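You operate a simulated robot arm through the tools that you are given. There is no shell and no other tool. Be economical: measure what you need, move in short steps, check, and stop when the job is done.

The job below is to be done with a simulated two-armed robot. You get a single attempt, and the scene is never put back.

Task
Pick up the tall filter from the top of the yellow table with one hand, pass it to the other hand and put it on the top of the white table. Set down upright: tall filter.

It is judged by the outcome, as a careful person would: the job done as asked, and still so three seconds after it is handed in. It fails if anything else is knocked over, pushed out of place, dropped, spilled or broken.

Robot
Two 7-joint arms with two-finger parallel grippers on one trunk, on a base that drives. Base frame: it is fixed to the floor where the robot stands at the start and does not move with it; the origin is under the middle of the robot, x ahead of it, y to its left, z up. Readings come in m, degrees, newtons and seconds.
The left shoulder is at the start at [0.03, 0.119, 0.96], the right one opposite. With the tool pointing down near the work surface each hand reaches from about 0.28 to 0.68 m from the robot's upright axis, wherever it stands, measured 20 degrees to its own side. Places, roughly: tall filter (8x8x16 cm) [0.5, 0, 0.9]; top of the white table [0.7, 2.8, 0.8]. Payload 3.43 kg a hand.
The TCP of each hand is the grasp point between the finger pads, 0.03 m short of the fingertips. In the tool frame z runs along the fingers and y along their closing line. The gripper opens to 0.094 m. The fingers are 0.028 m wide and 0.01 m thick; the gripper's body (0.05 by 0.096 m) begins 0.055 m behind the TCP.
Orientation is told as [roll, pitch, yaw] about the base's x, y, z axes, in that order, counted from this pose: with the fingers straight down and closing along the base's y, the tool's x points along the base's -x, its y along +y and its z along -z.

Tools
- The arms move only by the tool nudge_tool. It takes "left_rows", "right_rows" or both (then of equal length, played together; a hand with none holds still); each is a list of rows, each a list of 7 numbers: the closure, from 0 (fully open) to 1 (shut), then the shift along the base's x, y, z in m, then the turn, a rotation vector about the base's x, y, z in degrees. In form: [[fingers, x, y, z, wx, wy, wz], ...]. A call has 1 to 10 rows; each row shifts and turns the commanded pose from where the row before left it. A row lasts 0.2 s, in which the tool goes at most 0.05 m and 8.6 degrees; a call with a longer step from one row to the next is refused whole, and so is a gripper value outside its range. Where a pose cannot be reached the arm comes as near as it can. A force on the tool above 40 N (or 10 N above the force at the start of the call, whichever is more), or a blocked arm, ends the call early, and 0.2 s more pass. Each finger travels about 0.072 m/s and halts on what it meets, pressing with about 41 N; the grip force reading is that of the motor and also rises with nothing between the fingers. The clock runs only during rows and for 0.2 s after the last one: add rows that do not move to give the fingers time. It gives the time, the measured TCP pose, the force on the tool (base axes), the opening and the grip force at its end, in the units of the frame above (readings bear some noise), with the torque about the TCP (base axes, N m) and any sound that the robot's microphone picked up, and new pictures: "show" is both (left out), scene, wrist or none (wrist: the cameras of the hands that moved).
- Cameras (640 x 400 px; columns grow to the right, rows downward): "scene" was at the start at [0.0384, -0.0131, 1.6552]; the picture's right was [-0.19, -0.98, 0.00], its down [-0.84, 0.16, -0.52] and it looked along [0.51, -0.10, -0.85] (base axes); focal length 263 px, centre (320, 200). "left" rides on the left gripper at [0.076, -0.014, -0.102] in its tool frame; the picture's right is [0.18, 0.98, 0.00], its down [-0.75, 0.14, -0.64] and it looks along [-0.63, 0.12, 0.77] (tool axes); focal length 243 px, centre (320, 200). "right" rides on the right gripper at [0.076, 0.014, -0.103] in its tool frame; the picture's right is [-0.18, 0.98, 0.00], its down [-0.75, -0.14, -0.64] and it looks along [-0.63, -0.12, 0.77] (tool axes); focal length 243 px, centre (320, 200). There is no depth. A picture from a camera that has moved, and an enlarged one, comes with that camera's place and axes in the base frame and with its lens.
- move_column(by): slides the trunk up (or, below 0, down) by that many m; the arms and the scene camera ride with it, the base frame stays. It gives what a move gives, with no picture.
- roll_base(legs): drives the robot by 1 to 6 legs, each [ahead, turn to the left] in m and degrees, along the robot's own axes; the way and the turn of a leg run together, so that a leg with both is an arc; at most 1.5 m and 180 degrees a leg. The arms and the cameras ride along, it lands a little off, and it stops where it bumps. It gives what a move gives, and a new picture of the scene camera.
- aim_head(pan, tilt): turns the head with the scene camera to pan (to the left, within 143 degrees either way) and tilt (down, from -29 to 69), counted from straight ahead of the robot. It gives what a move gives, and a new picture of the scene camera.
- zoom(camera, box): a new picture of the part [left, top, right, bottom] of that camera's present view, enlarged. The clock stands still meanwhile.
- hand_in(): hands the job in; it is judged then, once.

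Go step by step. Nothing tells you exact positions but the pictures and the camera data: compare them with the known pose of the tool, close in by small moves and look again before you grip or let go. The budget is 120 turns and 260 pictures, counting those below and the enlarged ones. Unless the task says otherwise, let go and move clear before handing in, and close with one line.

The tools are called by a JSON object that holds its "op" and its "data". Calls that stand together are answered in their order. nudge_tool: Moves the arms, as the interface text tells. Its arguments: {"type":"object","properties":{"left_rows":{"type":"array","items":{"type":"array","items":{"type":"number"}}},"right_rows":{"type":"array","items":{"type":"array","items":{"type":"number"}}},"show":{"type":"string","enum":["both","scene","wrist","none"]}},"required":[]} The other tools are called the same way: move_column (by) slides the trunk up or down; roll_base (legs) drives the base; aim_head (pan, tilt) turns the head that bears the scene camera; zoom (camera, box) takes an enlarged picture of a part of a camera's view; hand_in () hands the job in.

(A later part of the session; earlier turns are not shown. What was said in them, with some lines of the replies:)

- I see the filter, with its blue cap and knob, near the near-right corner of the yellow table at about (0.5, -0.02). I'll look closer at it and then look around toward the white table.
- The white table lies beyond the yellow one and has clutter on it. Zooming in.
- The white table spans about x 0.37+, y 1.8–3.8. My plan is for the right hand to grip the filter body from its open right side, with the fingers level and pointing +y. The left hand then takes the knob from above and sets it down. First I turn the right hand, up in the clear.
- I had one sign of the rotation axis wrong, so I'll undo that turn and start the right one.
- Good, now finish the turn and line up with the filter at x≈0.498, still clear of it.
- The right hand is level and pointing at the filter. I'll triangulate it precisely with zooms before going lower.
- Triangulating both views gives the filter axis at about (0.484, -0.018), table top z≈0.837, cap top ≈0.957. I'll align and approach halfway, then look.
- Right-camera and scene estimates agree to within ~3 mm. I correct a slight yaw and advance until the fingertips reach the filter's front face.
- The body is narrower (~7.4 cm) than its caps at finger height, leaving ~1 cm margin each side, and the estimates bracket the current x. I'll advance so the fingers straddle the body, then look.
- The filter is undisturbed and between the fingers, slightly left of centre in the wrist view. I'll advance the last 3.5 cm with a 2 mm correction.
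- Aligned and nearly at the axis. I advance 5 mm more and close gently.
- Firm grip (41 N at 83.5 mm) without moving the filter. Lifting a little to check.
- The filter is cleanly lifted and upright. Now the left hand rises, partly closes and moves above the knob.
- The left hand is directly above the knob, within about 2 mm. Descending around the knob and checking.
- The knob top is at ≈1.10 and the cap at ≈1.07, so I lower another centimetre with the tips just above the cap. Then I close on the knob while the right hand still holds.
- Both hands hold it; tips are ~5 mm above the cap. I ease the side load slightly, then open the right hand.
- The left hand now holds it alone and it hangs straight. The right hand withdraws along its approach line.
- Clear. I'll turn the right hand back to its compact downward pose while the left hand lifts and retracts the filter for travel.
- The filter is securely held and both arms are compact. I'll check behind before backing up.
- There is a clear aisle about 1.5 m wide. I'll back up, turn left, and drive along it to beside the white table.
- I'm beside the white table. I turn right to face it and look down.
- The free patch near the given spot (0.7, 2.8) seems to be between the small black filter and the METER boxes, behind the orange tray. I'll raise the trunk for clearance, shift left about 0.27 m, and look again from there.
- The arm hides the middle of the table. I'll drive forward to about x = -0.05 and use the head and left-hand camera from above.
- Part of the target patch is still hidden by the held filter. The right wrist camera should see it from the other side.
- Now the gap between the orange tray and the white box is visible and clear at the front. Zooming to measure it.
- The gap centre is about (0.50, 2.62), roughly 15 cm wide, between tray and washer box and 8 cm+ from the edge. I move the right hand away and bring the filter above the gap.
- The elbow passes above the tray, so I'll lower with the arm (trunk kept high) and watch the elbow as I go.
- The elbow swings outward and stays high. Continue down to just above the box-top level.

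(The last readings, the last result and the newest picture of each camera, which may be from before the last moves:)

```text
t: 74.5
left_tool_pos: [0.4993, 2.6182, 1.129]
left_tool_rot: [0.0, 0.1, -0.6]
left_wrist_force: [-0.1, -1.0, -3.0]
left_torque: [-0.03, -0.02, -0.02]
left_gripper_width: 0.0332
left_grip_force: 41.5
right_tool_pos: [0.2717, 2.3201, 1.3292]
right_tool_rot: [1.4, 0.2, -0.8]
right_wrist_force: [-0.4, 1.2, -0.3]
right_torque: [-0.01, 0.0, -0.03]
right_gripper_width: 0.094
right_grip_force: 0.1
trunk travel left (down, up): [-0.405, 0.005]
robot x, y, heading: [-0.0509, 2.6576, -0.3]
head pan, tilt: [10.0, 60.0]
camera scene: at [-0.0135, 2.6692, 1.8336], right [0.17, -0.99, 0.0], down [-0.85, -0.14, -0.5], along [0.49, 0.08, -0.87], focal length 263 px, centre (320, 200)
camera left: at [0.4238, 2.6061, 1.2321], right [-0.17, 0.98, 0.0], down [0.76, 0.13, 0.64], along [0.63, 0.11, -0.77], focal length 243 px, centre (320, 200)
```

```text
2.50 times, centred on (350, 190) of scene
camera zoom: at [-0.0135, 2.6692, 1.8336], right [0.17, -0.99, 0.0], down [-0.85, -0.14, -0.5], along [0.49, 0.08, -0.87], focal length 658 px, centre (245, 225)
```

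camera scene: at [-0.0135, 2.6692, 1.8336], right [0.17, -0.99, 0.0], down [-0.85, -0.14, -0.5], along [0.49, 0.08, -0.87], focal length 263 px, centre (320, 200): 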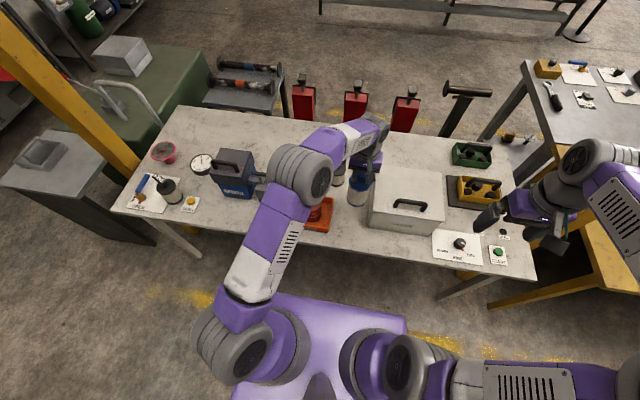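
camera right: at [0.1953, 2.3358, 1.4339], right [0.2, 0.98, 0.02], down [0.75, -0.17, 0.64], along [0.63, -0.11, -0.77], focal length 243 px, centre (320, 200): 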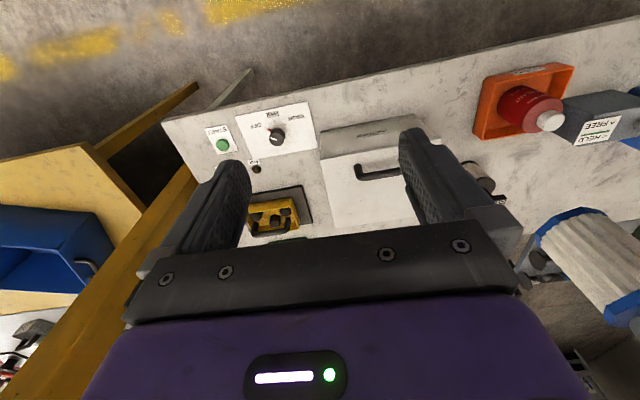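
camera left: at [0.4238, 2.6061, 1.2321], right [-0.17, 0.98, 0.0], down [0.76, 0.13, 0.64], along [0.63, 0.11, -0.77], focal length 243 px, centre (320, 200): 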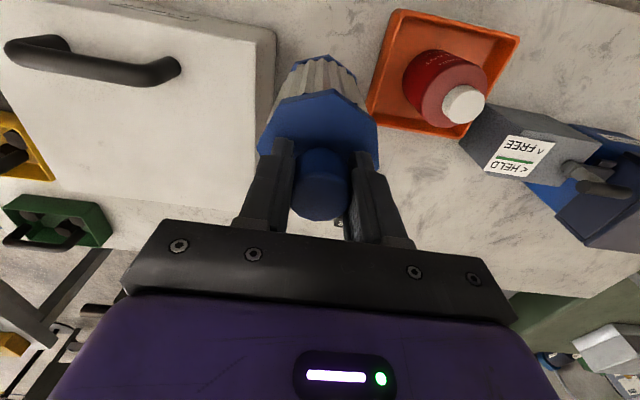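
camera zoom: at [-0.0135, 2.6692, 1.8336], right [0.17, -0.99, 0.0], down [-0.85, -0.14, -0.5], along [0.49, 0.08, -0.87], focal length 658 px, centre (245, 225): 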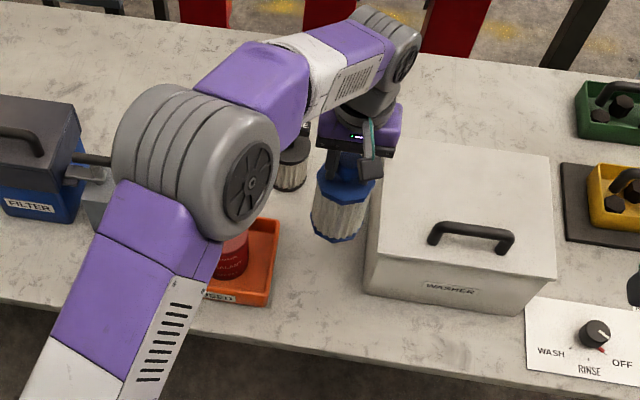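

Measured gap: tray edge y≈2.69, box side y≈2.575, so the centre is 2.632. I shift 1 cm left and lower to ~4 cm above the table.

{"op": "nudge_tool", "data": {"left_rows": [[1, 0, 0.012, 0, 0, 0, 0], [1, 0, 0, -0.03, 0, 0, 0], [1, 0, 0, -0.03, 0, 0, 0], [1, 0, 0, -0.025, 0, 0, 0]]}}

{"op": "zoom", "data": {"camera": "right", "box": [400, 20, 640, 300]}}

{"op": "zoom", "data": {"camera": "scene", "box": [270, 110, 430, 270]}}

```text
t: 75.5
left_tool_pos: [0.5015, 2.6317, 1.0435]
left_tool_rot: [0.0, 0.0, -0.6]
left_wrist_force: [-0.5, -0.5, -2.4]
left_torque: [0.0, -0.01, -0.03]
left_gripper_width: 0.0328
left_grip_force: 41.0
right_tool_pos: [0.2724, 2.3211, 1.3303]
right_tool_rot: [1.3, 0.3, -0.9]
right_wrist_force: [0.4, -0.8, -0.1]
right_torque: [0.02, 0.03, -0.03]
right_gripper_width: 0.0939
right_grip_force: 0.1
trunk travel left (down, up): [-0.405, 0.005]
robot x, y, heading: [-0.0502, 2.6574, -0.6]
head pan, tilt: [10.0, 60.0]
camera scene: at [-0.0134, 2.6694, 1.8335], right [0.17, -0.99, 0.0], down [-0.85, -0.14, -0.5], along [0.49, 0.08, -0.87], focal length 263 px, centre (320, 200)
camera left: at [0.4249, 2.6192, 1.1469], right [-0.17, 0.98, 0.0], down [0.75, 0.13, 0.64], along [0.63, 0.11, -0.77], focal length 243 px, centre (320, 200)
```

scene: 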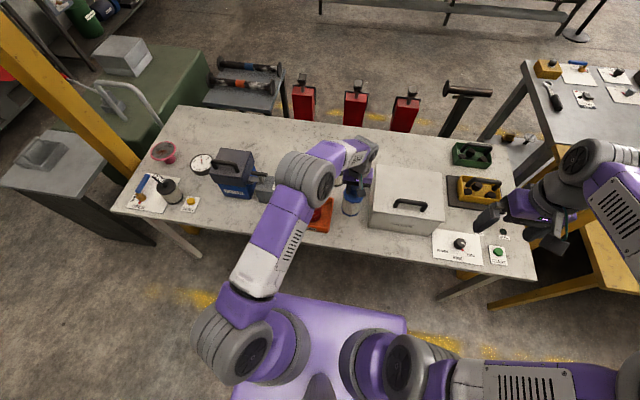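
left: 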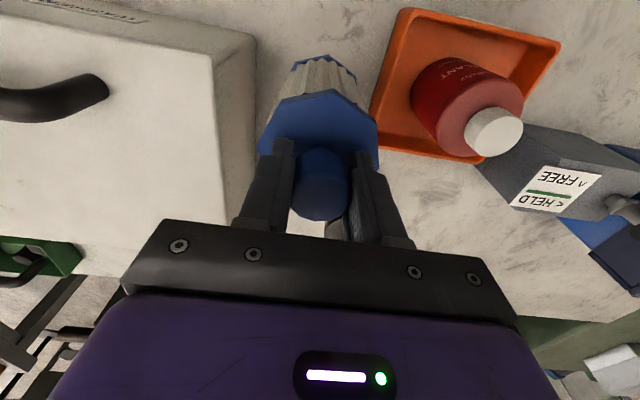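

```text
1.43 times, centred on (520, 160) of right
camera zoom: at [0.1976, 2.334, 1.4329], right [0.2, 0.98, 0.02], down [0.75, -0.17, 0.63], along [0.62, -0.11, -0.77], focal length 347 px, centre (34, 257)
```

zoom: 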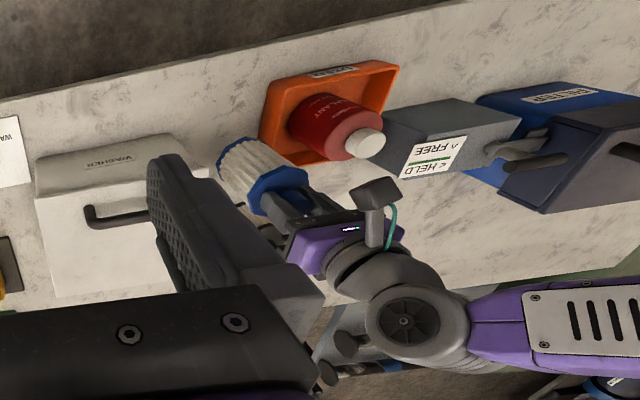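

```text
2.50 times, centred on (350, 190) of scene
camera zoom: at [-0.0134, 2.6694, 1.8335], right [0.17, -0.99, 0.0], down [-0.85, -0.14, -0.5], along [0.49, 0.08, -0.87], focal length 658 px, centre (245, 225)
```

zoom: 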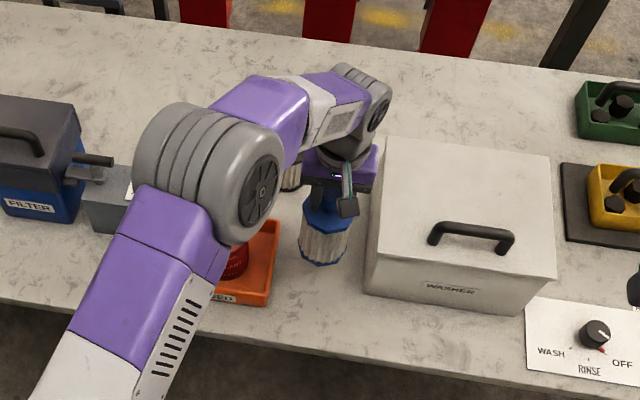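

Filter is centred in the gap. Lowering slowly with force checks.

{"op": "nudge_tool", "data": {"left_rows": [[1, 0, 0, -0.012, 0, 0, 0], [1, 0, 0, -0.01, 0, 0, 0], [1, 0, 0, -0.008, 0, 0, 0]], "show": "none"}}

{"op": "zoom", "data": {"camera": "scene", "box": [310, 160, 400, 250]}}

{"op": "zoom", "data": {"camera": "right", "box": [450, 60, 610, 200]}}

```text
t: 76.3
left_tool_pos: [0.5001, 2.6313, 1.0142]
left_tool_rot: [0.0, 0.1, -0.7]
left_wrist_force: [1.1, 0.2, -2.9]
left_torque: [-0.03, 0.01, 0.02]
left_gripper_width: 0.0329
left_grip_force: 40.8
right_tool_pos: [0.2713, 2.3206, 1.3309]
right_tool_rot: [1.3, 0.3, -0.8]
right_wrist_force: [-0.4, -0.6, 0.2]
right_torque: [0.02, -0.02, 0.01]
right_gripper_width: 0.0939
right_grip_force: 0.1
trunk travel left (down, up): [-0.405, 0.005]
robot x, y, heading: [-0.0522, 2.6577, -0.3]
head pan, tilt: [10.0, 60.0]
```

```text
4.44 times, centred on (355, 205) of scene
camera zoom: at [-0.0138, 2.6692, 1.8336], right [0.17, -0.99, 0.0], down [-0.85, -0.14, -0.5], along [0.49, 0.08, -0.87], focal length 1170 px, centre (164, 178)
```

zoom: 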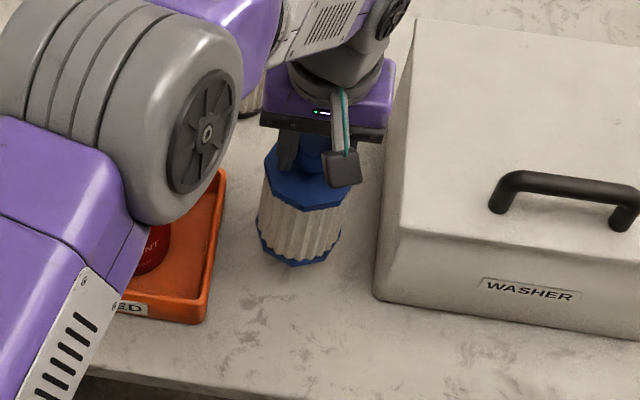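

```text
2.86 times, centred on (530, 130) of right
camera zoom: at [0.1972, 2.3338, 1.4329], right [0.2, 0.98, 0.02], down [0.75, -0.17, 0.63], along [0.63, -0.11, -0.77], focal length 693 px, centre (-280, 400)
```

zoom: 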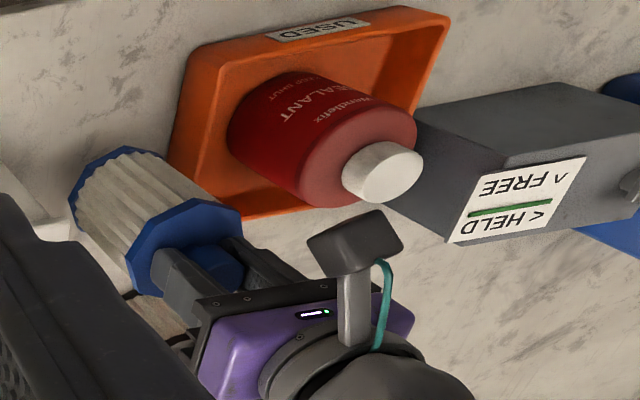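

Still slightly above the table. Lowering further in small steps.

{"op": "nudge_tool", "data": {"left_rows": [[1, 0, 0, -0.007, 0, 0, 0], [1, 0, 0, -0.006, 0, 0, 0], [1, 0, 0, -0.005, 0, 0, 0]], "show": "wrist"}}

{"op": "zoom", "data": {"camera": "scene", "box": [310, 160, 400, 250]}}

```text
t: 77.1
left_tool_pos: [0.5004, 2.6309, 0.9959]
left_tool_rot: [0.0, 0.0, -0.7]
left_wrist_force: [-0.5, 0.3, -2.4]
left_torque: [-0.02, -0.03, 0.01]
left_gripper_width: 0.0329
left_grip_force: 40.5
right_tool_pos: [0.2708, 2.3202, 1.3295]
right_tool_rot: [1.3, 0.3, -0.8]
right_wrist_force: [0.0, 0.7, -0.4]
right_torque: [-0.01, 0.0, -0.02]
right_gripper_width: 0.0941
right_grip_force: 0.0
trunk travel left (down, up): [-0.405, 0.005]
robot x, y, heading: [-0.0516, 2.6561, -0.6]
head pan, tilt: [10.0, 60.0]
camera left: at [0.4245, 2.6189, 1.0992], right [-0.17, 0.98, 0.0], down [0.76, 0.13, 0.64], along [0.63, 0.11, -0.77], focal length 243 px, centre (320, 200)
```

left: 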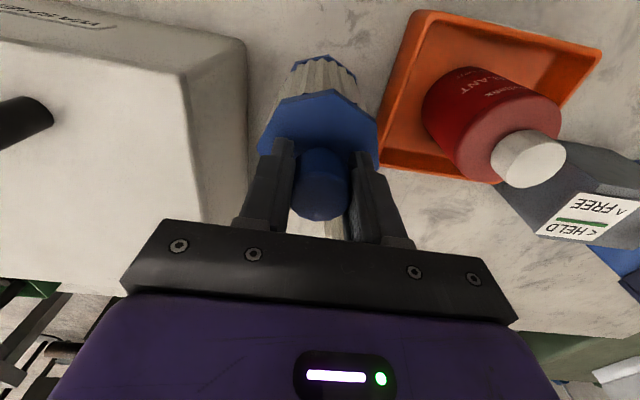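

```text
4.44 times, centred on (355, 205) of scene
camera zoom: at [-0.0139, 2.6692, 1.8336], right [0.17, -0.99, 0.0], down [-0.85, -0.14, -0.5], along [0.49, 0.08, -0.87], focal length 1170 px, centre (164, 178)
```

zoom: 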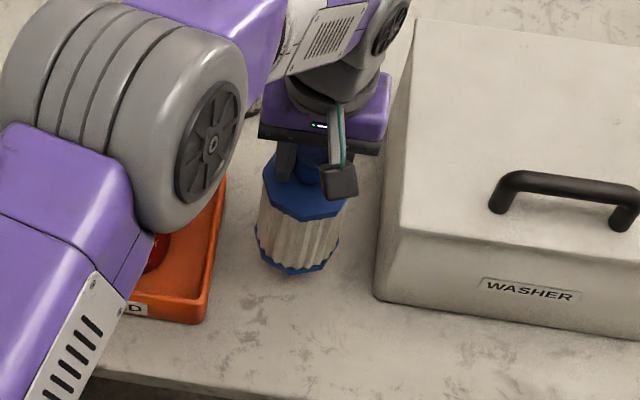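

No contact yet. Continue in fine steps.

{"op": "nudge_tool", "data": {"left_rows": [[1, 0, 0, -0.005, 0, 0, 0], [1, 0, 0, -0.004, 0, 0, 0], [1, 0, 0, -0.004, 0, 0, 0]], "show": "none"}}

{"op": "zoom", "data": {"camera": "scene", "box": [310, 160, 400, 250]}}

```text
t: 77.9
left_tool_pos: [0.5004, 2.6307, 0.9828]
left_tool_rot: [0.0, 0.0, -0.8]
left_wrist_force: [0.4, -0.2, -0.8]
left_torque: [-0.01, -0.01, 0.0]
left_gripper_width: 0.0329
left_grip_force: 41.4
right_tool_pos: [0.2721, 2.3199, 1.3306]
right_tool_rot: [1.2, 0.3, -0.9]
right_wrist_force: [-0.7, 1.1, 0.1]
right_torque: [0.0, -0.01, 0.01]
right_gripper_width: 0.0938
right_grip_force: 0.1
trunk travel left (down, up): [-0.405, 0.005]
robot x, y, heading: [-0.0522, 2.6562, -0.5]
head pan, tilt: [10.0, 60.0]
```

```text
4.44 times, centred on (355, 205) of scene
camera zoom: at [-0.0138, 2.6692, 1.8336], right [0.17, -0.99, 0.0], down [-0.85, -0.14, -0.5], along [0.49, 0.08, -0.87], focal length 1170 px, centre (164, 178)
```

zoom: 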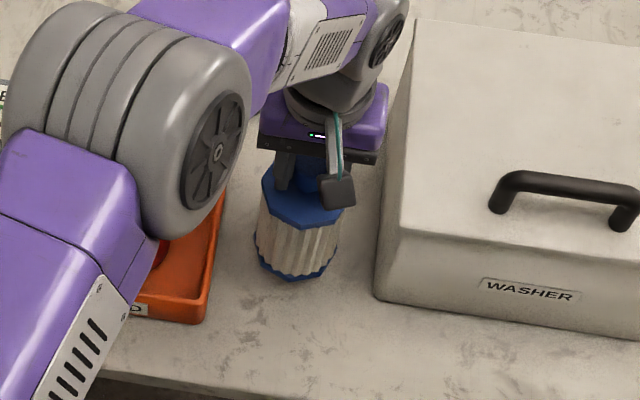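

Possibly close to contact. A few more millimetres.

{"op": "nudge_tool", "data": {"left_rows": [[1, 0, 0, -0.003, 0, 0, 0], [1, 0, 0, -0.002, 0, 0, 0]], "show": "none"}}

{"op": "nudge_tool", "data": {"left_rows": [[1, 0, 0, -0.002, 0, 0, 0], [1, 0, 0, -0.002, 0, 0, 0]], "show": "none"}}

```text
t: 78.5
left_tool_pos: [0.4999, 2.6316, 0.9761]
left_tool_rot: [0.0, 0.0, -0.7]
left_wrist_force: [-0.3, 0.1, -2.7]
left_torque: [0.01, 0.01, 0.03]
left_gripper_width: 0.0332
left_grip_force: 40.7
right_tool_pos: [0.2717, 2.3204, 1.3301]
right_tool_rot: [1.3, 0.4, -0.9]
right_wrist_force: [0.7, 0.4, -0.9]
right_torque: [-0.01, 0.0, 0.0]
right_gripper_width: 0.094
right_grip_force: 0.1
trunk travel left (down, up): [-0.405, 0.005]
robot x, y, heading: [-0.0497, 2.6595, -0.2]
head pan, tilt: [10.0, 60.0]
```

```text
t: 79.1
left_tool_pos: [0.4994, 2.6314, 0.974]
left_tool_rot: [0.0, 0.0, -0.7]
left_wrist_force: [-0.2, 0.2, -2.1]
left_torque: [-0.01, -0.02, 0.02]
left_gripper_width: 0.0328
left_grip_force: 41.1
right_tool_pos: [0.272, 2.3209, 1.3314]
right_tool_rot: [1.4, 0.3, -0.8]
right_wrist_force: [-0.1, -0.5, 0.1]
right_torque: [-0.02, -0.02, 0.01]
right_gripper_width: 0.0941
right_grip_force: 0.1
trunk travel left (down, up): [-0.405, 0.005]
robot x, y, heading: [-0.0545, 2.6578, -0.5]
head pan, tilt: [10.0, 60.0]
```

{"op": "nudge_tool", "data": {"left_rows": [[1, 0, 0, -0.003, 0, 0, 0], [1, 0, 0, -0.002, 0, 0, 0]], "show": "wrist"}}

{"op": "zoom", "data": {"camera": "scene", "box": [330, 180, 380, 230]}}

{"op": "zoom", "data": {"camera": "right", "box": [450, 40, 570, 160]}}

```text
t: 79.7
left_tool_pos: [0.4996, 2.6306, 0.9677]
left_tool_rot: [0.0, 0.0, -0.7]
left_wrist_force: [0.3, -0.8, -1.6]
left_torque: [0.01, 0.02, 0.02]
left_gripper_width: 0.033
left_grip_force: 41.4
right_tool_pos: [0.2712, 2.3211, 1.3306]
right_tool_rot: [1.3, 0.2, -0.9]
right_wrist_force: [0.1, -0.3, 0.3]
right_torque: [0.0, 0.01, 0.01]
right_gripper_width: 0.0938
right_grip_force: 0.1
trunk travel left (down, up): [-0.405, 0.005]
robot x, y, heading: [-0.0501, 2.6593, -0.3]
head pan, tilt: [10.0, 60.0]
camera left: at [0.4242, 2.6189, 1.0717], right [-0.17, 0.98, 0.0], down [0.76, 0.13, 0.64], along [0.63, 0.11, -0.77], focal length 243 px, centre (320, 200)
```

left: 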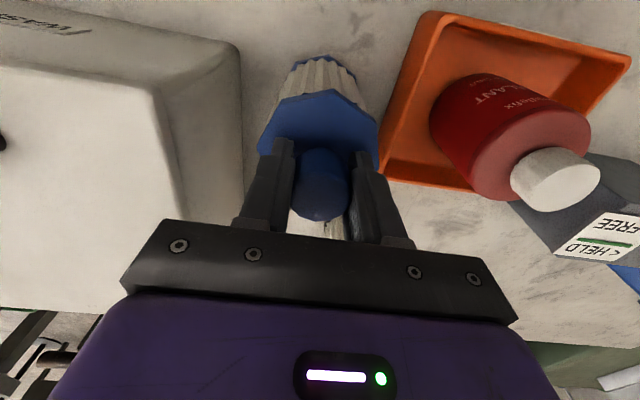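

```text
8.00 times, centred on (355, 205) of scene
camera zoom: at [-0.0139, 2.6692, 1.8336], right [0.17, -0.99, 0.0], down [-0.85, -0.14, -0.5], along [0.49, 0.08, -0.87], focal length 2106 px, centre (40, 160)
```

zoom: 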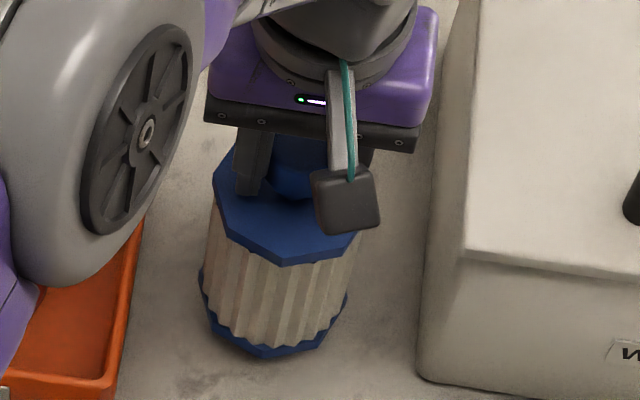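

```text
3.33 times, centred on (510, 100) of right
camera zoom: at [0.1972, 2.3338, 1.4329], right [0.2, 0.98, 0.02], down [0.75, -0.17, 0.63], along [0.63, -0.11, -0.77], focal length 809 px, centre (-313, 533)
```

zoom: 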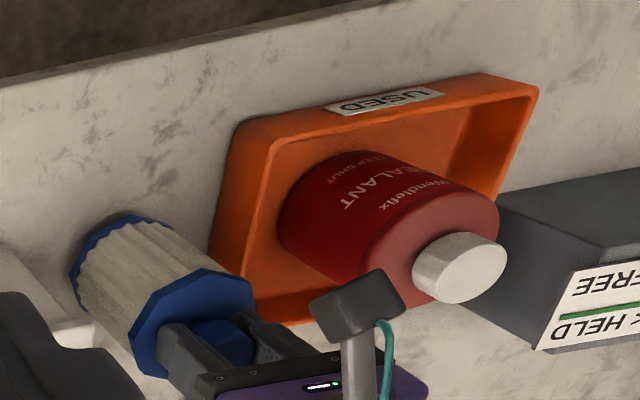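

Close now, with a contact shadow showing. Continue by 2–3 mm, watching the force.

{"op": "nudge_tool", "data": {"left_rows": [[1, 0, 0, -0.002, 0, 0, 0], [1, 0, 0, -0.002, 0, 0, 0]], "show": "none"}}

{"op": "nudge_tool", "data": {"left_rows": [[1, 0, 0, -0.002, 0, 0, 0], [1, 0, 0, -0.001, 0, 0, 0]], "show": "none"}}

```text
t: 80.3
left_tool_pos: [0.4997, 2.6305, 0.9637]
left_tool_rot: [0.1, 0.0, -0.7]
left_wrist_force: [0.3, 0.8, -2.2]
left_torque: [0.02, 0.0, 0.02]
left_gripper_width: 0.0331
left_grip_force: 41.2
right_tool_pos: [0.2715, 2.3205, 1.3301]
right_tool_rot: [1.3, 0.3, -0.9]
right_wrist_force: [-0.3, 0.2, -0.5]
right_torque: [-0.01, 0.02, -0.02]
right_gripper_width: 0.0941
right_grip_force: 0.0
trunk travel left (down, up): [-0.405, 0.005]
robot x, y, heading: [-0.0528, 2.6588, -0.2]
head pan, tilt: [10.0, 60.0]
```

```text
t: 80.9
left_tool_pos: [0.5003, 2.6317, 0.9612]
left_tool_rot: [0.0, 0.0, -0.6]
left_wrist_force: [0.4, 0.0, -1.4]
left_torque: [0.0, 0.03, -0.01]
left_gripper_width: 0.033
left_grip_force: 40.6
right_tool_pos: [0.2714, 2.3214, 1.3299]
right_tool_rot: [1.3, 0.3, -0.9]
right_wrist_force: [0.5, 0.1, -0.1]
right_torque: [0.03, -0.01, 0.02]
right_gripper_width: 0.094
right_grip_force: 0.1
trunk travel left (down, up): [-0.405, 0.005]
robot x, y, heading: [-0.0501, 2.6563, -0.3]
head pan, tilt: [10.0, 60.0]
```

{"op": "nudge_tool", "data": {"left_rows": [[1, 0, 0, -0.002, 0, 0, 0], [1, 0, 0, -0.002, 0, 0, 0]], "show": "none"}}

{"op": "zoom", "data": {"camera": "scene", "box": [330, 190, 370, 230]}}

{"op": "nudge_tool", "data": {"left_rows": [[1, 0, 0, -0.002, 0, 0, 0], [1, 0, 0, -0.001, 0, 0, 0]], "show": "none"}}

```text
t: 81.5
left_tool_pos: [0.5002, 2.6304, 0.9564]
left_tool_rot: [-0.1, -0.1, -0.7]
left_wrist_force: [0.3, -0.7, -2.3]
left_torque: [-0.02, -0.04, -0.01]
left_gripper_width: 0.0329
left_grip_force: 40.8
right_tool_pos: [0.2725, 2.3211, 1.3303]
right_tool_rot: [1.3, 0.2, -0.9]
right_wrist_force: [0.1, -0.6, 0.0]
right_torque: [0.0, 0.0, -0.01]
right_gripper_width: 0.0939
right_grip_force: 0.1
trunk travel left (down, up): [-0.405, 0.005]
robot x, y, heading: [-0.0524, 2.6582, -0.4]
head pan, tilt: [10.0, 60.0]
```

```text
10.00 times, centred on (350, 210) of scene
camera zoom: at [-0.0139, 2.6692, 1.8336], right [0.17, -0.99, 0.0], down [-0.85, -0.14, -0.5], along [0.49, 0.08, -0.87], focal length 2632 px, centre (20, 100)
```

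zoom: 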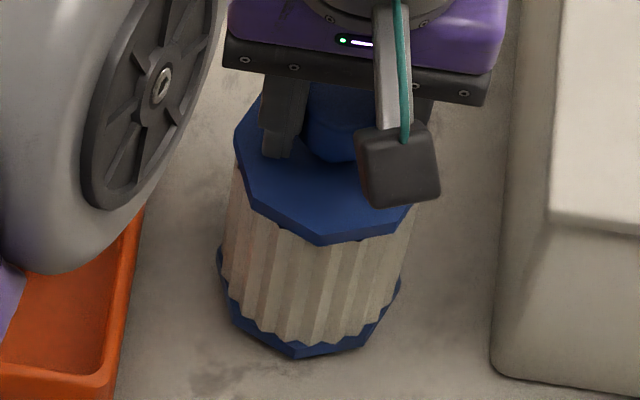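

```text
t: 82.1
left_tool_pos: [0.5008, 2.6307, 0.9535]
left_tool_rot: [0.0, 0.0, -0.7]
left_wrist_force: [-0.2, 0.5, -2.5]
left_torque: [-0.02, 0.02, 0.0]
left_gripper_width: 0.0333
left_grip_force: 41.0
right_tool_pos: [0.2713, 2.3206, 1.3303]
right_tool_rot: [1.4, 0.3, -0.9]
right_wrist_force: [-0.1, -0.5, 0.1]
right_torque: [0.01, 0.0, -0.01]
right_gripper_width: 0.094
right_grip_force: 0.0
trunk travel left (down, up): [-0.405, 0.005]
robot x, y, heading: [-0.0563, 2.6553, -0.4]
head pan, tilt: [10.0, 60.0]
```

Still no contact, so the white table may be nearer z 0.76–0.79. Before going lower I check the elbow's clearance above the bottle.

{"op": "zoom", "data": {"camera": "right", "box": [320, 0, 640, 400]}}

{"op": "aim_head", "data": {"pan": 10, "tilt": 45}}

```text
1.00 times, centred on (480, 200) of right (not enlarged: the box is as wide or as high as the picture)
camera zoom: at [0.1972, 2.3339, 1.4329], right [0.2, 0.98, 0.02], down [0.75, -0.17, 0.63], along [0.63, -0.11, -0.77], focal length 243 px, centre (160, 200)
```

zoom: 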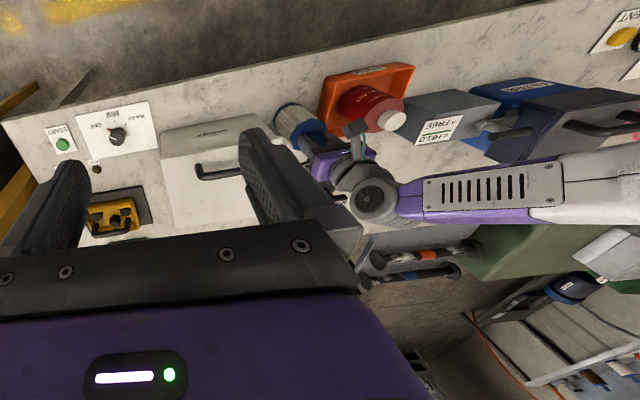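

```text
t: 82.8
left_tool_pos: [0.5007, 2.6305, 0.9543]
left_tool_rot: [0.1, -0.1, -0.7]
left_wrist_force: [0.3, -0.6, -1.7]
left_torque: [-0.01, 0.0, 0.02]
left_gripper_width: 0.0328
left_grip_force: 40.7
right_tool_pos: [0.2718, 2.3207, 1.3304]
right_tool_rot: [1.3, 0.3, -0.9]
right_wrist_force: [-0.2, 0.2, 1.0]
right_torque: [0.04, 0.0, -0.01]
right_gripper_width: 0.0941
right_grip_force: 0.1
trunk travel left (down, up): [-0.405, 0.005]
robot x, y, heading: [-0.0526, 2.6626, -0.3]
head pan, tilt: [10.0, 45.0]
camera scene: at [0.0006, 2.6717, 1.853], right [0.17, -0.99, 0.0], down [-0.7, -0.12, -0.71], along [0.7, 0.12, -0.71], focal length 263 px, centre (320, 200)
```

scene: 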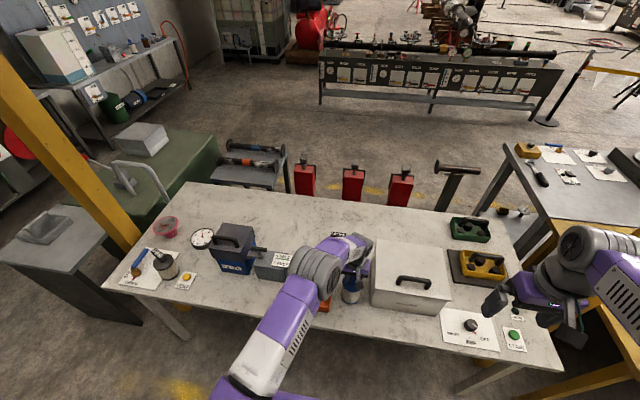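

The forearm rises leftward, well above bottle and boxes. Continue lowering carefully.

{"op": "nudge_tool", "data": {"left_rows": [[1, 0, 0, -0.003, 0, 0, 0], [1, 0, 0, -0.002, 0, 0, 0]], "show": "none"}}

{"op": "nudge_tool", "data": {"left_rows": [[1, 0, 0, -0.003, 0, 0, 0], [1, 0, 0, -0.002, 0, 0, 0]], "show": "none"}}

{"op": "zoom", "data": {"camera": "scene", "box": [320, 240, 400, 320]}}

```text
t: 83.5
left_tool_pos: [0.5007, 2.6314, 0.95]
left_tool_rot: [0.1, 0.0, -0.7]
left_wrist_force: [-0.4, -0.1, -3.1]
left_torque: [0.0, 0.01, 0.02]
left_gripper_width: 0.0328
left_grip_force: 40.9
right_tool_pos: [0.272, 2.3203, 1.3301]
right_tool_rot: [1.3, 0.4, -0.9]
right_wrist_force: [-0.5, -0.6, -0.3]
right_torque: [0.03, 0.02, 0.01]
right_gripper_width: 0.0938
right_grip_force: 0.0
trunk travel left (down, up): [-0.405, 0.005]
robot x, y, heading: [-0.0531, 2.6569, -0.3]
head pan, tilt: [10.0, 45.0]
```

```text
t: 84.0
left_tool_pos: [0.499, 2.6299, 0.9479]
left_tool_rot: [-0.1, -0.3, -0.5]
left_wrist_force: [-2.8, 1.6, 23.1]
left_torque: [0.15, 0.82, 0.0]
left_gripper_width: 0.0333
left_grip_force: 40.7
right_tool_pos: [0.2685, 2.3212, 1.3315]
right_tool_rot: [1.3, 0.2, -0.9]
right_wrist_force: [0.2, 0.2, 0.2]
right_torque: [-0.01, -0.03, -0.02]
right_gripper_width: 0.094
right_grip_force: 0.1
trunk travel left (down, up): [-0.405, 0.005]
robot x, y, heading: [-0.0502, 2.66, -0.3]
head pan, tilt: [10.0, 45.0]
```

```text
5.00 times, centred on (360, 280) of scene
camera zoom: at [-0.0029, 2.6724, 1.8535], right [0.17, -0.99, 0.0], down [-0.7, -0.12, -0.71], along [0.7, 0.12, -0.71], focal length 1316 px, centre (120, -200)
```

zoom: 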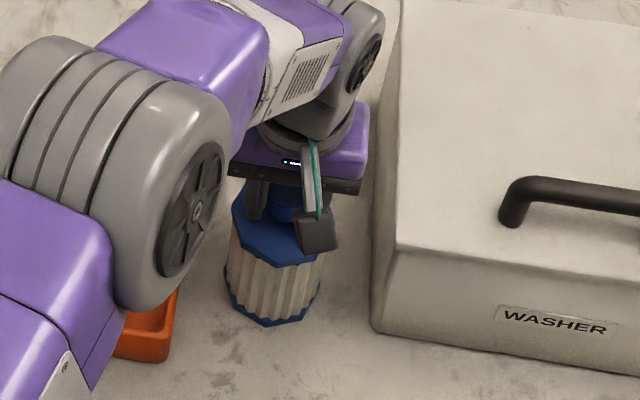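

Contact with the table (23 N). I ease up about 1 mm to relax the load before releasing.

{"op": "nudge_tool", "data": {"left_rows": [[1, 0, 0, 0.001, 0, 0, 0], [1, 0, 0, 0, 0, 0, 0]], "show": "wrist"}}

{"op": "zoom", "data": {"camera": "right", "box": [440, 60, 560, 180]}}

```text
t: 84.7
left_tool_pos: [0.4988, 2.6306, 0.9477]
left_tool_rot: [-0.1, -0.3, -0.6]
left_wrist_force: [-0.5, 1.5, 26.4]
left_torque: [0.0, 0.14, 0.08]
left_gripper_width: 0.0331
left_grip_force: 41.0
right_tool_pos: [0.2698, 2.3213, 1.3317]
right_tool_rot: [1.3, 0.2, -0.9]
right_wrist_force: [0.2, -0.2, -0.2]
right_torque: [0.04, 0.0, 0.03]
right_gripper_width: 0.0944
right_grip_force: 0.0
trunk travel left (down, up): [-0.405, 0.005]
robot x, y, heading: [-0.0499, 2.6562, -0.6]
head pan, tilt: [10.0, 45.0]
camera left: at [0.4232, 2.6186, 1.0514], right [-0.17, 0.98, 0.0], down [0.75, 0.13, 0.65], along [0.64, 0.11, -0.76], focal length 243 px, centre (320, 200)
```

left: 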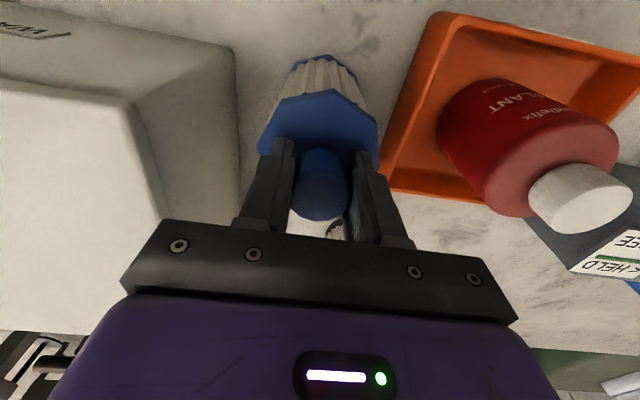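

```text
3.33 times, centred on (500, 120) of right
camera zoom: at [0.1947, 2.3342, 1.4336], right [0.2, 0.98, 0.02], down [0.75, -0.17, 0.64], along [0.63, -0.11, -0.77], focal length 809 px, centre (-280, 467)
```

zoom: 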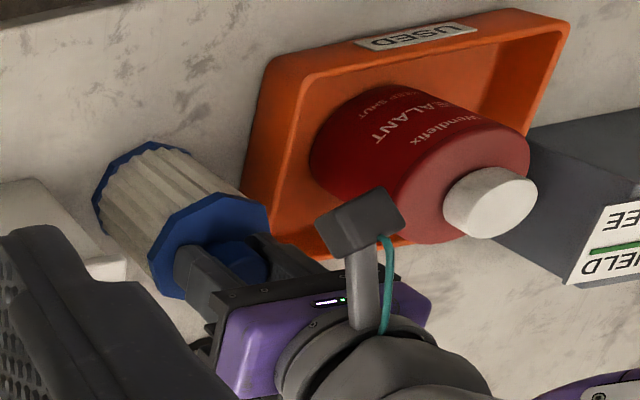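

The torque vanished, so it is sitting flat. Ease the rest of the load.

{"op": "nudge_tool", "data": {"left_rows": [[1, 0, 0, 0.001, 0, 0, 0], [1, 0, 0, 0, 0, 0, 0]], "show": "none"}}

```text
t: 85.2
left_tool_pos: [0.4994, 2.6314, 0.9475]
left_tool_rot: [0.0, -0.1, -0.8]
left_wrist_force: [2.5, -0.1, 21.1]
left_torque: [-0.07, -0.81, 0.0]
left_gripper_width: 0.0331
left_grip_force: 41.0
right_tool_pos: [0.2702, 2.3217, 1.3295]
right_tool_rot: [1.3, 0.2, -0.9]
right_wrist_force: [0.3, -0.3, -0.1]
right_torque: [-0.03, 0.02, 0.0]
right_gripper_width: 0.094
right_grip_force: 0.0
trunk travel left (down, up): [-0.405, 0.005]
robot x, y, heading: [-0.0489, 2.6585, -0.3]
head pan, tilt: [10.0, 45.0]
```

{"op": "nudge_tool", "data": {"left_rows": [[1, 0, 0, 0.001, 0, 0, 0], [1, 0, 0, 0, 0, 0, 0]], "show": "none"}}

```text
t: 85.8
left_tool_pos: [0.4995, 2.6317, 0.948]
left_tool_rot: [0.0, 0.0, -0.7]
left_wrist_force: [5.5, -1.2, 15.7]
left_torque: [-0.14, -1.07, -0.06]
left_gripper_width: 0.033
left_grip_force: 40.9
right_tool_pos: [0.2697, 2.3211, 1.3301]
right_tool_rot: [1.3, 0.3, -0.8]
right_wrist_force: [-0.5, -0.2, -0.5]
right_torque: [-0.02, 0.01, 0.0]
right_gripper_width: 0.0938
right_grip_force: 0.0
trunk travel left (down, up): [-0.405, 0.005]
robot x, y, heading: [-0.0494, 2.6605, -0.4]
head pan, tilt: [10.0, 45.0]
```

{"op": "nudge_tool", "data": {"left_rows": [[1, 0.0005, 0, 0.001, 0, 0, 0], [1, 0.0005, 0, 0.0007, 0, 0, 0], [1, 0, 0, 0, 0, 0, 0]], "show": "none"}}

```text
t: 86.7
left_tool_pos: [0.499, 2.6315, 0.9471]
left_tool_rot: [0.1, 0.1, -0.6]
left_wrist_force: [1.1, -1.8, 4.0]
left_torque: [-0.18, -0.45, -0.09]
left_gripper_width: 0.033
left_grip_force: 40.8
right_tool_pos: [0.2712, 2.3204, 1.3309]
right_tool_rot: [1.3, 0.2, -0.9]
right_wrist_force: [0.2, 0.1, -0.2]
right_torque: [0.0, -0.01, 0.03]
right_gripper_width: 0.0942
right_grip_force: 0.1
trunk travel left (down, up): [-0.405, 0.005]
robot x, y, heading: [-0.0486, 2.6614, -0.1]
head pan, tilt: [10.0, 45.0]
```

Load is nearly gone and the filter stands on the table. Opening gently.

{"op": "nudge_tool", "data": {"left_rows": [[0.6, 0, 0, 0, 0, 0, 0], [0.52, 0, 0, 0, 0, 0, 0], [0.42, 0, 0, 0, 0, 0, 0], [0.34, 0, 0, 0, 0, 0, 0], [0.34, 0, 0, 0, 0, 0, 0]], "show": "wrist"}}

{"op": "zoom", "data": {"camera": "scene", "box": [320, 240, 400, 320]}}

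```text
t: 87.8
left_tool_pos: [0.5008, 2.631, 0.9485]
left_tool_rot: [0.0, 0.0, -0.8]
left_wrist_force: [0.0, -0.2, 0.5]
left_torque: [-0.01, 0.0, 0.01]
left_gripper_width: 0.0619
left_grip_force: 0.0
right_tool_pos: [0.2717, 2.3216, 1.3289]
right_tool_rot: [1.4, 0.3, -0.9]
right_wrist_force: [-0.1, -0.1, -0.2]
right_torque: [0.01, -0.01, -0.01]
right_gripper_width: 0.0941
right_grip_force: 0.0
trunk travel left (down, up): [-0.405, 0.005]
robot x, y, heading: [-0.0501, 2.6583, -0.3]
head pan, tilt: [10.0, 45.0]
camera left: at [0.4253, 2.6189, 1.0527], right [-0.17, 0.98, 0.0], down [0.76, 0.13, 0.64], along [0.63, 0.11, -0.77], focal length 243 px, centre (320, 200)
```

left: 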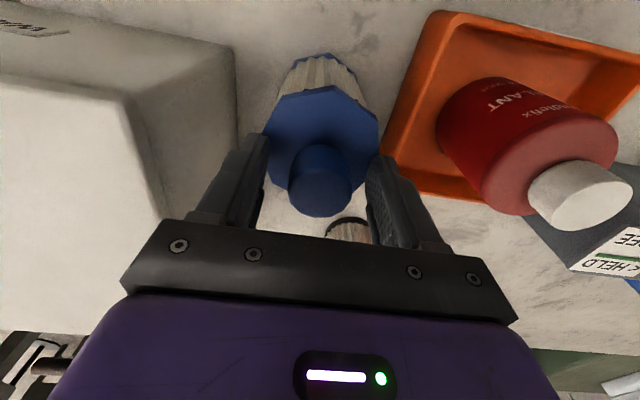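

```text
5.00 times, centred on (360, 280) of scene
camera zoom: at [0.0003, 2.6717, 1.8531], right [0.17, -0.99, 0.0], down [-0.7, -0.12, -0.71], along [0.7, 0.12, -0.71], focal length 1316 px, centre (120, -200)
```

zoom: 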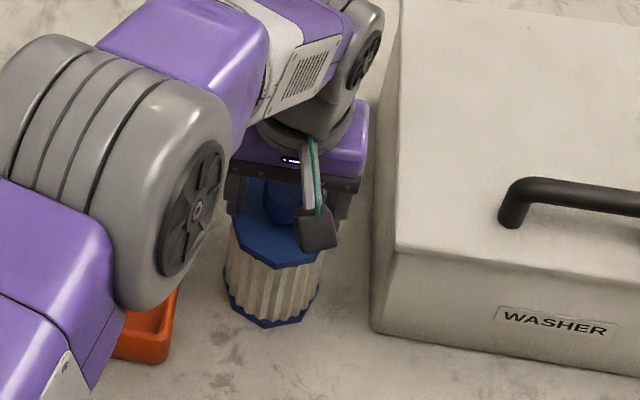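

Released and standing upright. Now raise straight up, clear of everything.

{"op": "nudge_tool", "data": {"left_rows": [[0.34, 0, 0, 0.01, 0, 0, 0], [0.34, 0, 0, 0.02, 0, 0, 0], [0.34, 0, 0, 0.03, 0, 0, 0], [0.34, 0, 0, 0.04, 0, 0, 0], [0.34, 0, 0, 0.04, 0, 0, 0], [0.34, 0, 0, 0.04, 0, 0, 0], [0.34, 0, 0, 0.04, 0, 0, 0], [0.34, 0, 0, 0.04, 0, 0, 0], [0.34, 0, 0, 0.04, 0, 0, 0]]}}

{"op": "zoom", "data": {"camera": "scene", "box": [280, 200, 440, 330]}}

```text
t: 89.8
left_tool_pos: [0.4996, 2.6314, 1.2503]
left_tool_rot: [0.0, 0.0, -0.8]
left_wrist_force: [-0.2, -0.3, -0.9]
left_torque: [0.01, -0.02, -0.05]
left_gripper_width: 0.0619
left_grip_force: 0.1
right_tool_pos: [0.2715, 2.3196, 1.3312]
right_tool_rot: [1.3, 0.3, -0.9]
right_wrist_force: [-0.9, -0.6, 1.5]
right_torque: [0.02, -0.02, 0.03]
right_gripper_width: 0.094
right_grip_force: 0.1
trunk travel left (down, up): [-0.405, 0.005]
robot x, y, heading: [-0.0505, 2.659, -0.6]
head pan, tilt: [10.0, 45.0]
camera scene: at [-0.0004, 2.6717, 1.8531], right [0.17, -0.99, 0.0], down [-0.7, -0.12, -0.71], along [0.7, 0.12, -0.71], focal length 263 px, centre (320, 200)
camera left: at [0.4242, 2.6188, 1.3537], right [-0.17, 0.99, 0.0], down [0.76, 0.13, 0.64], along [0.63, 0.11, -0.77], focal length 243 px, centre (320, 200)
```

scene: 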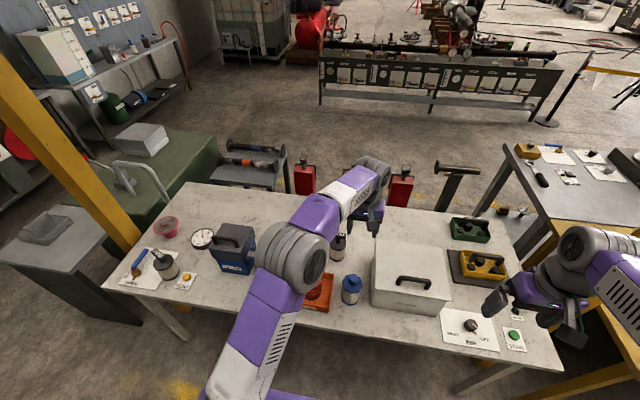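
left: 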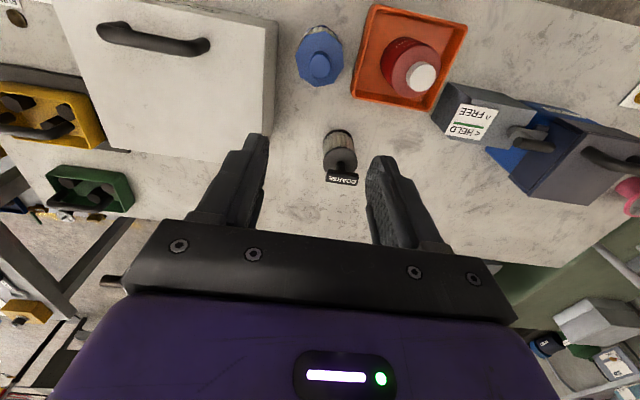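

```text
3.08 times, centred on (360, 265) of scene
camera zoom: at [-0.0004, 2.6717, 1.8531], right [0.17, -0.99, 0.0], down [-0.7, -0.12, -0.71], along [0.7, 0.12, -0.71], focal length 810 px, centre (197, 0)
```

zoom: 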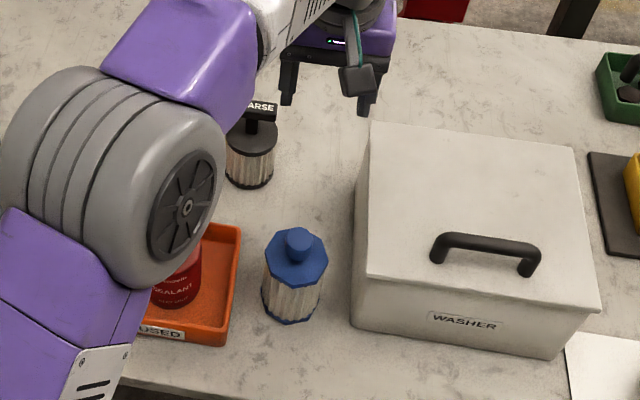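

The tall filter stands upright and alone on the white table between the tray and the washer box. Nothing around it was disturbed and both hands are clear, so I'm handing in.

{"op": "hand_in", "data": {}}

```text
The job is handed in.
```

The tall filter was picked up with the right hand, passed to the left hand, and now stands upright on the white table; the pictures show nothing else knocked over or moved.
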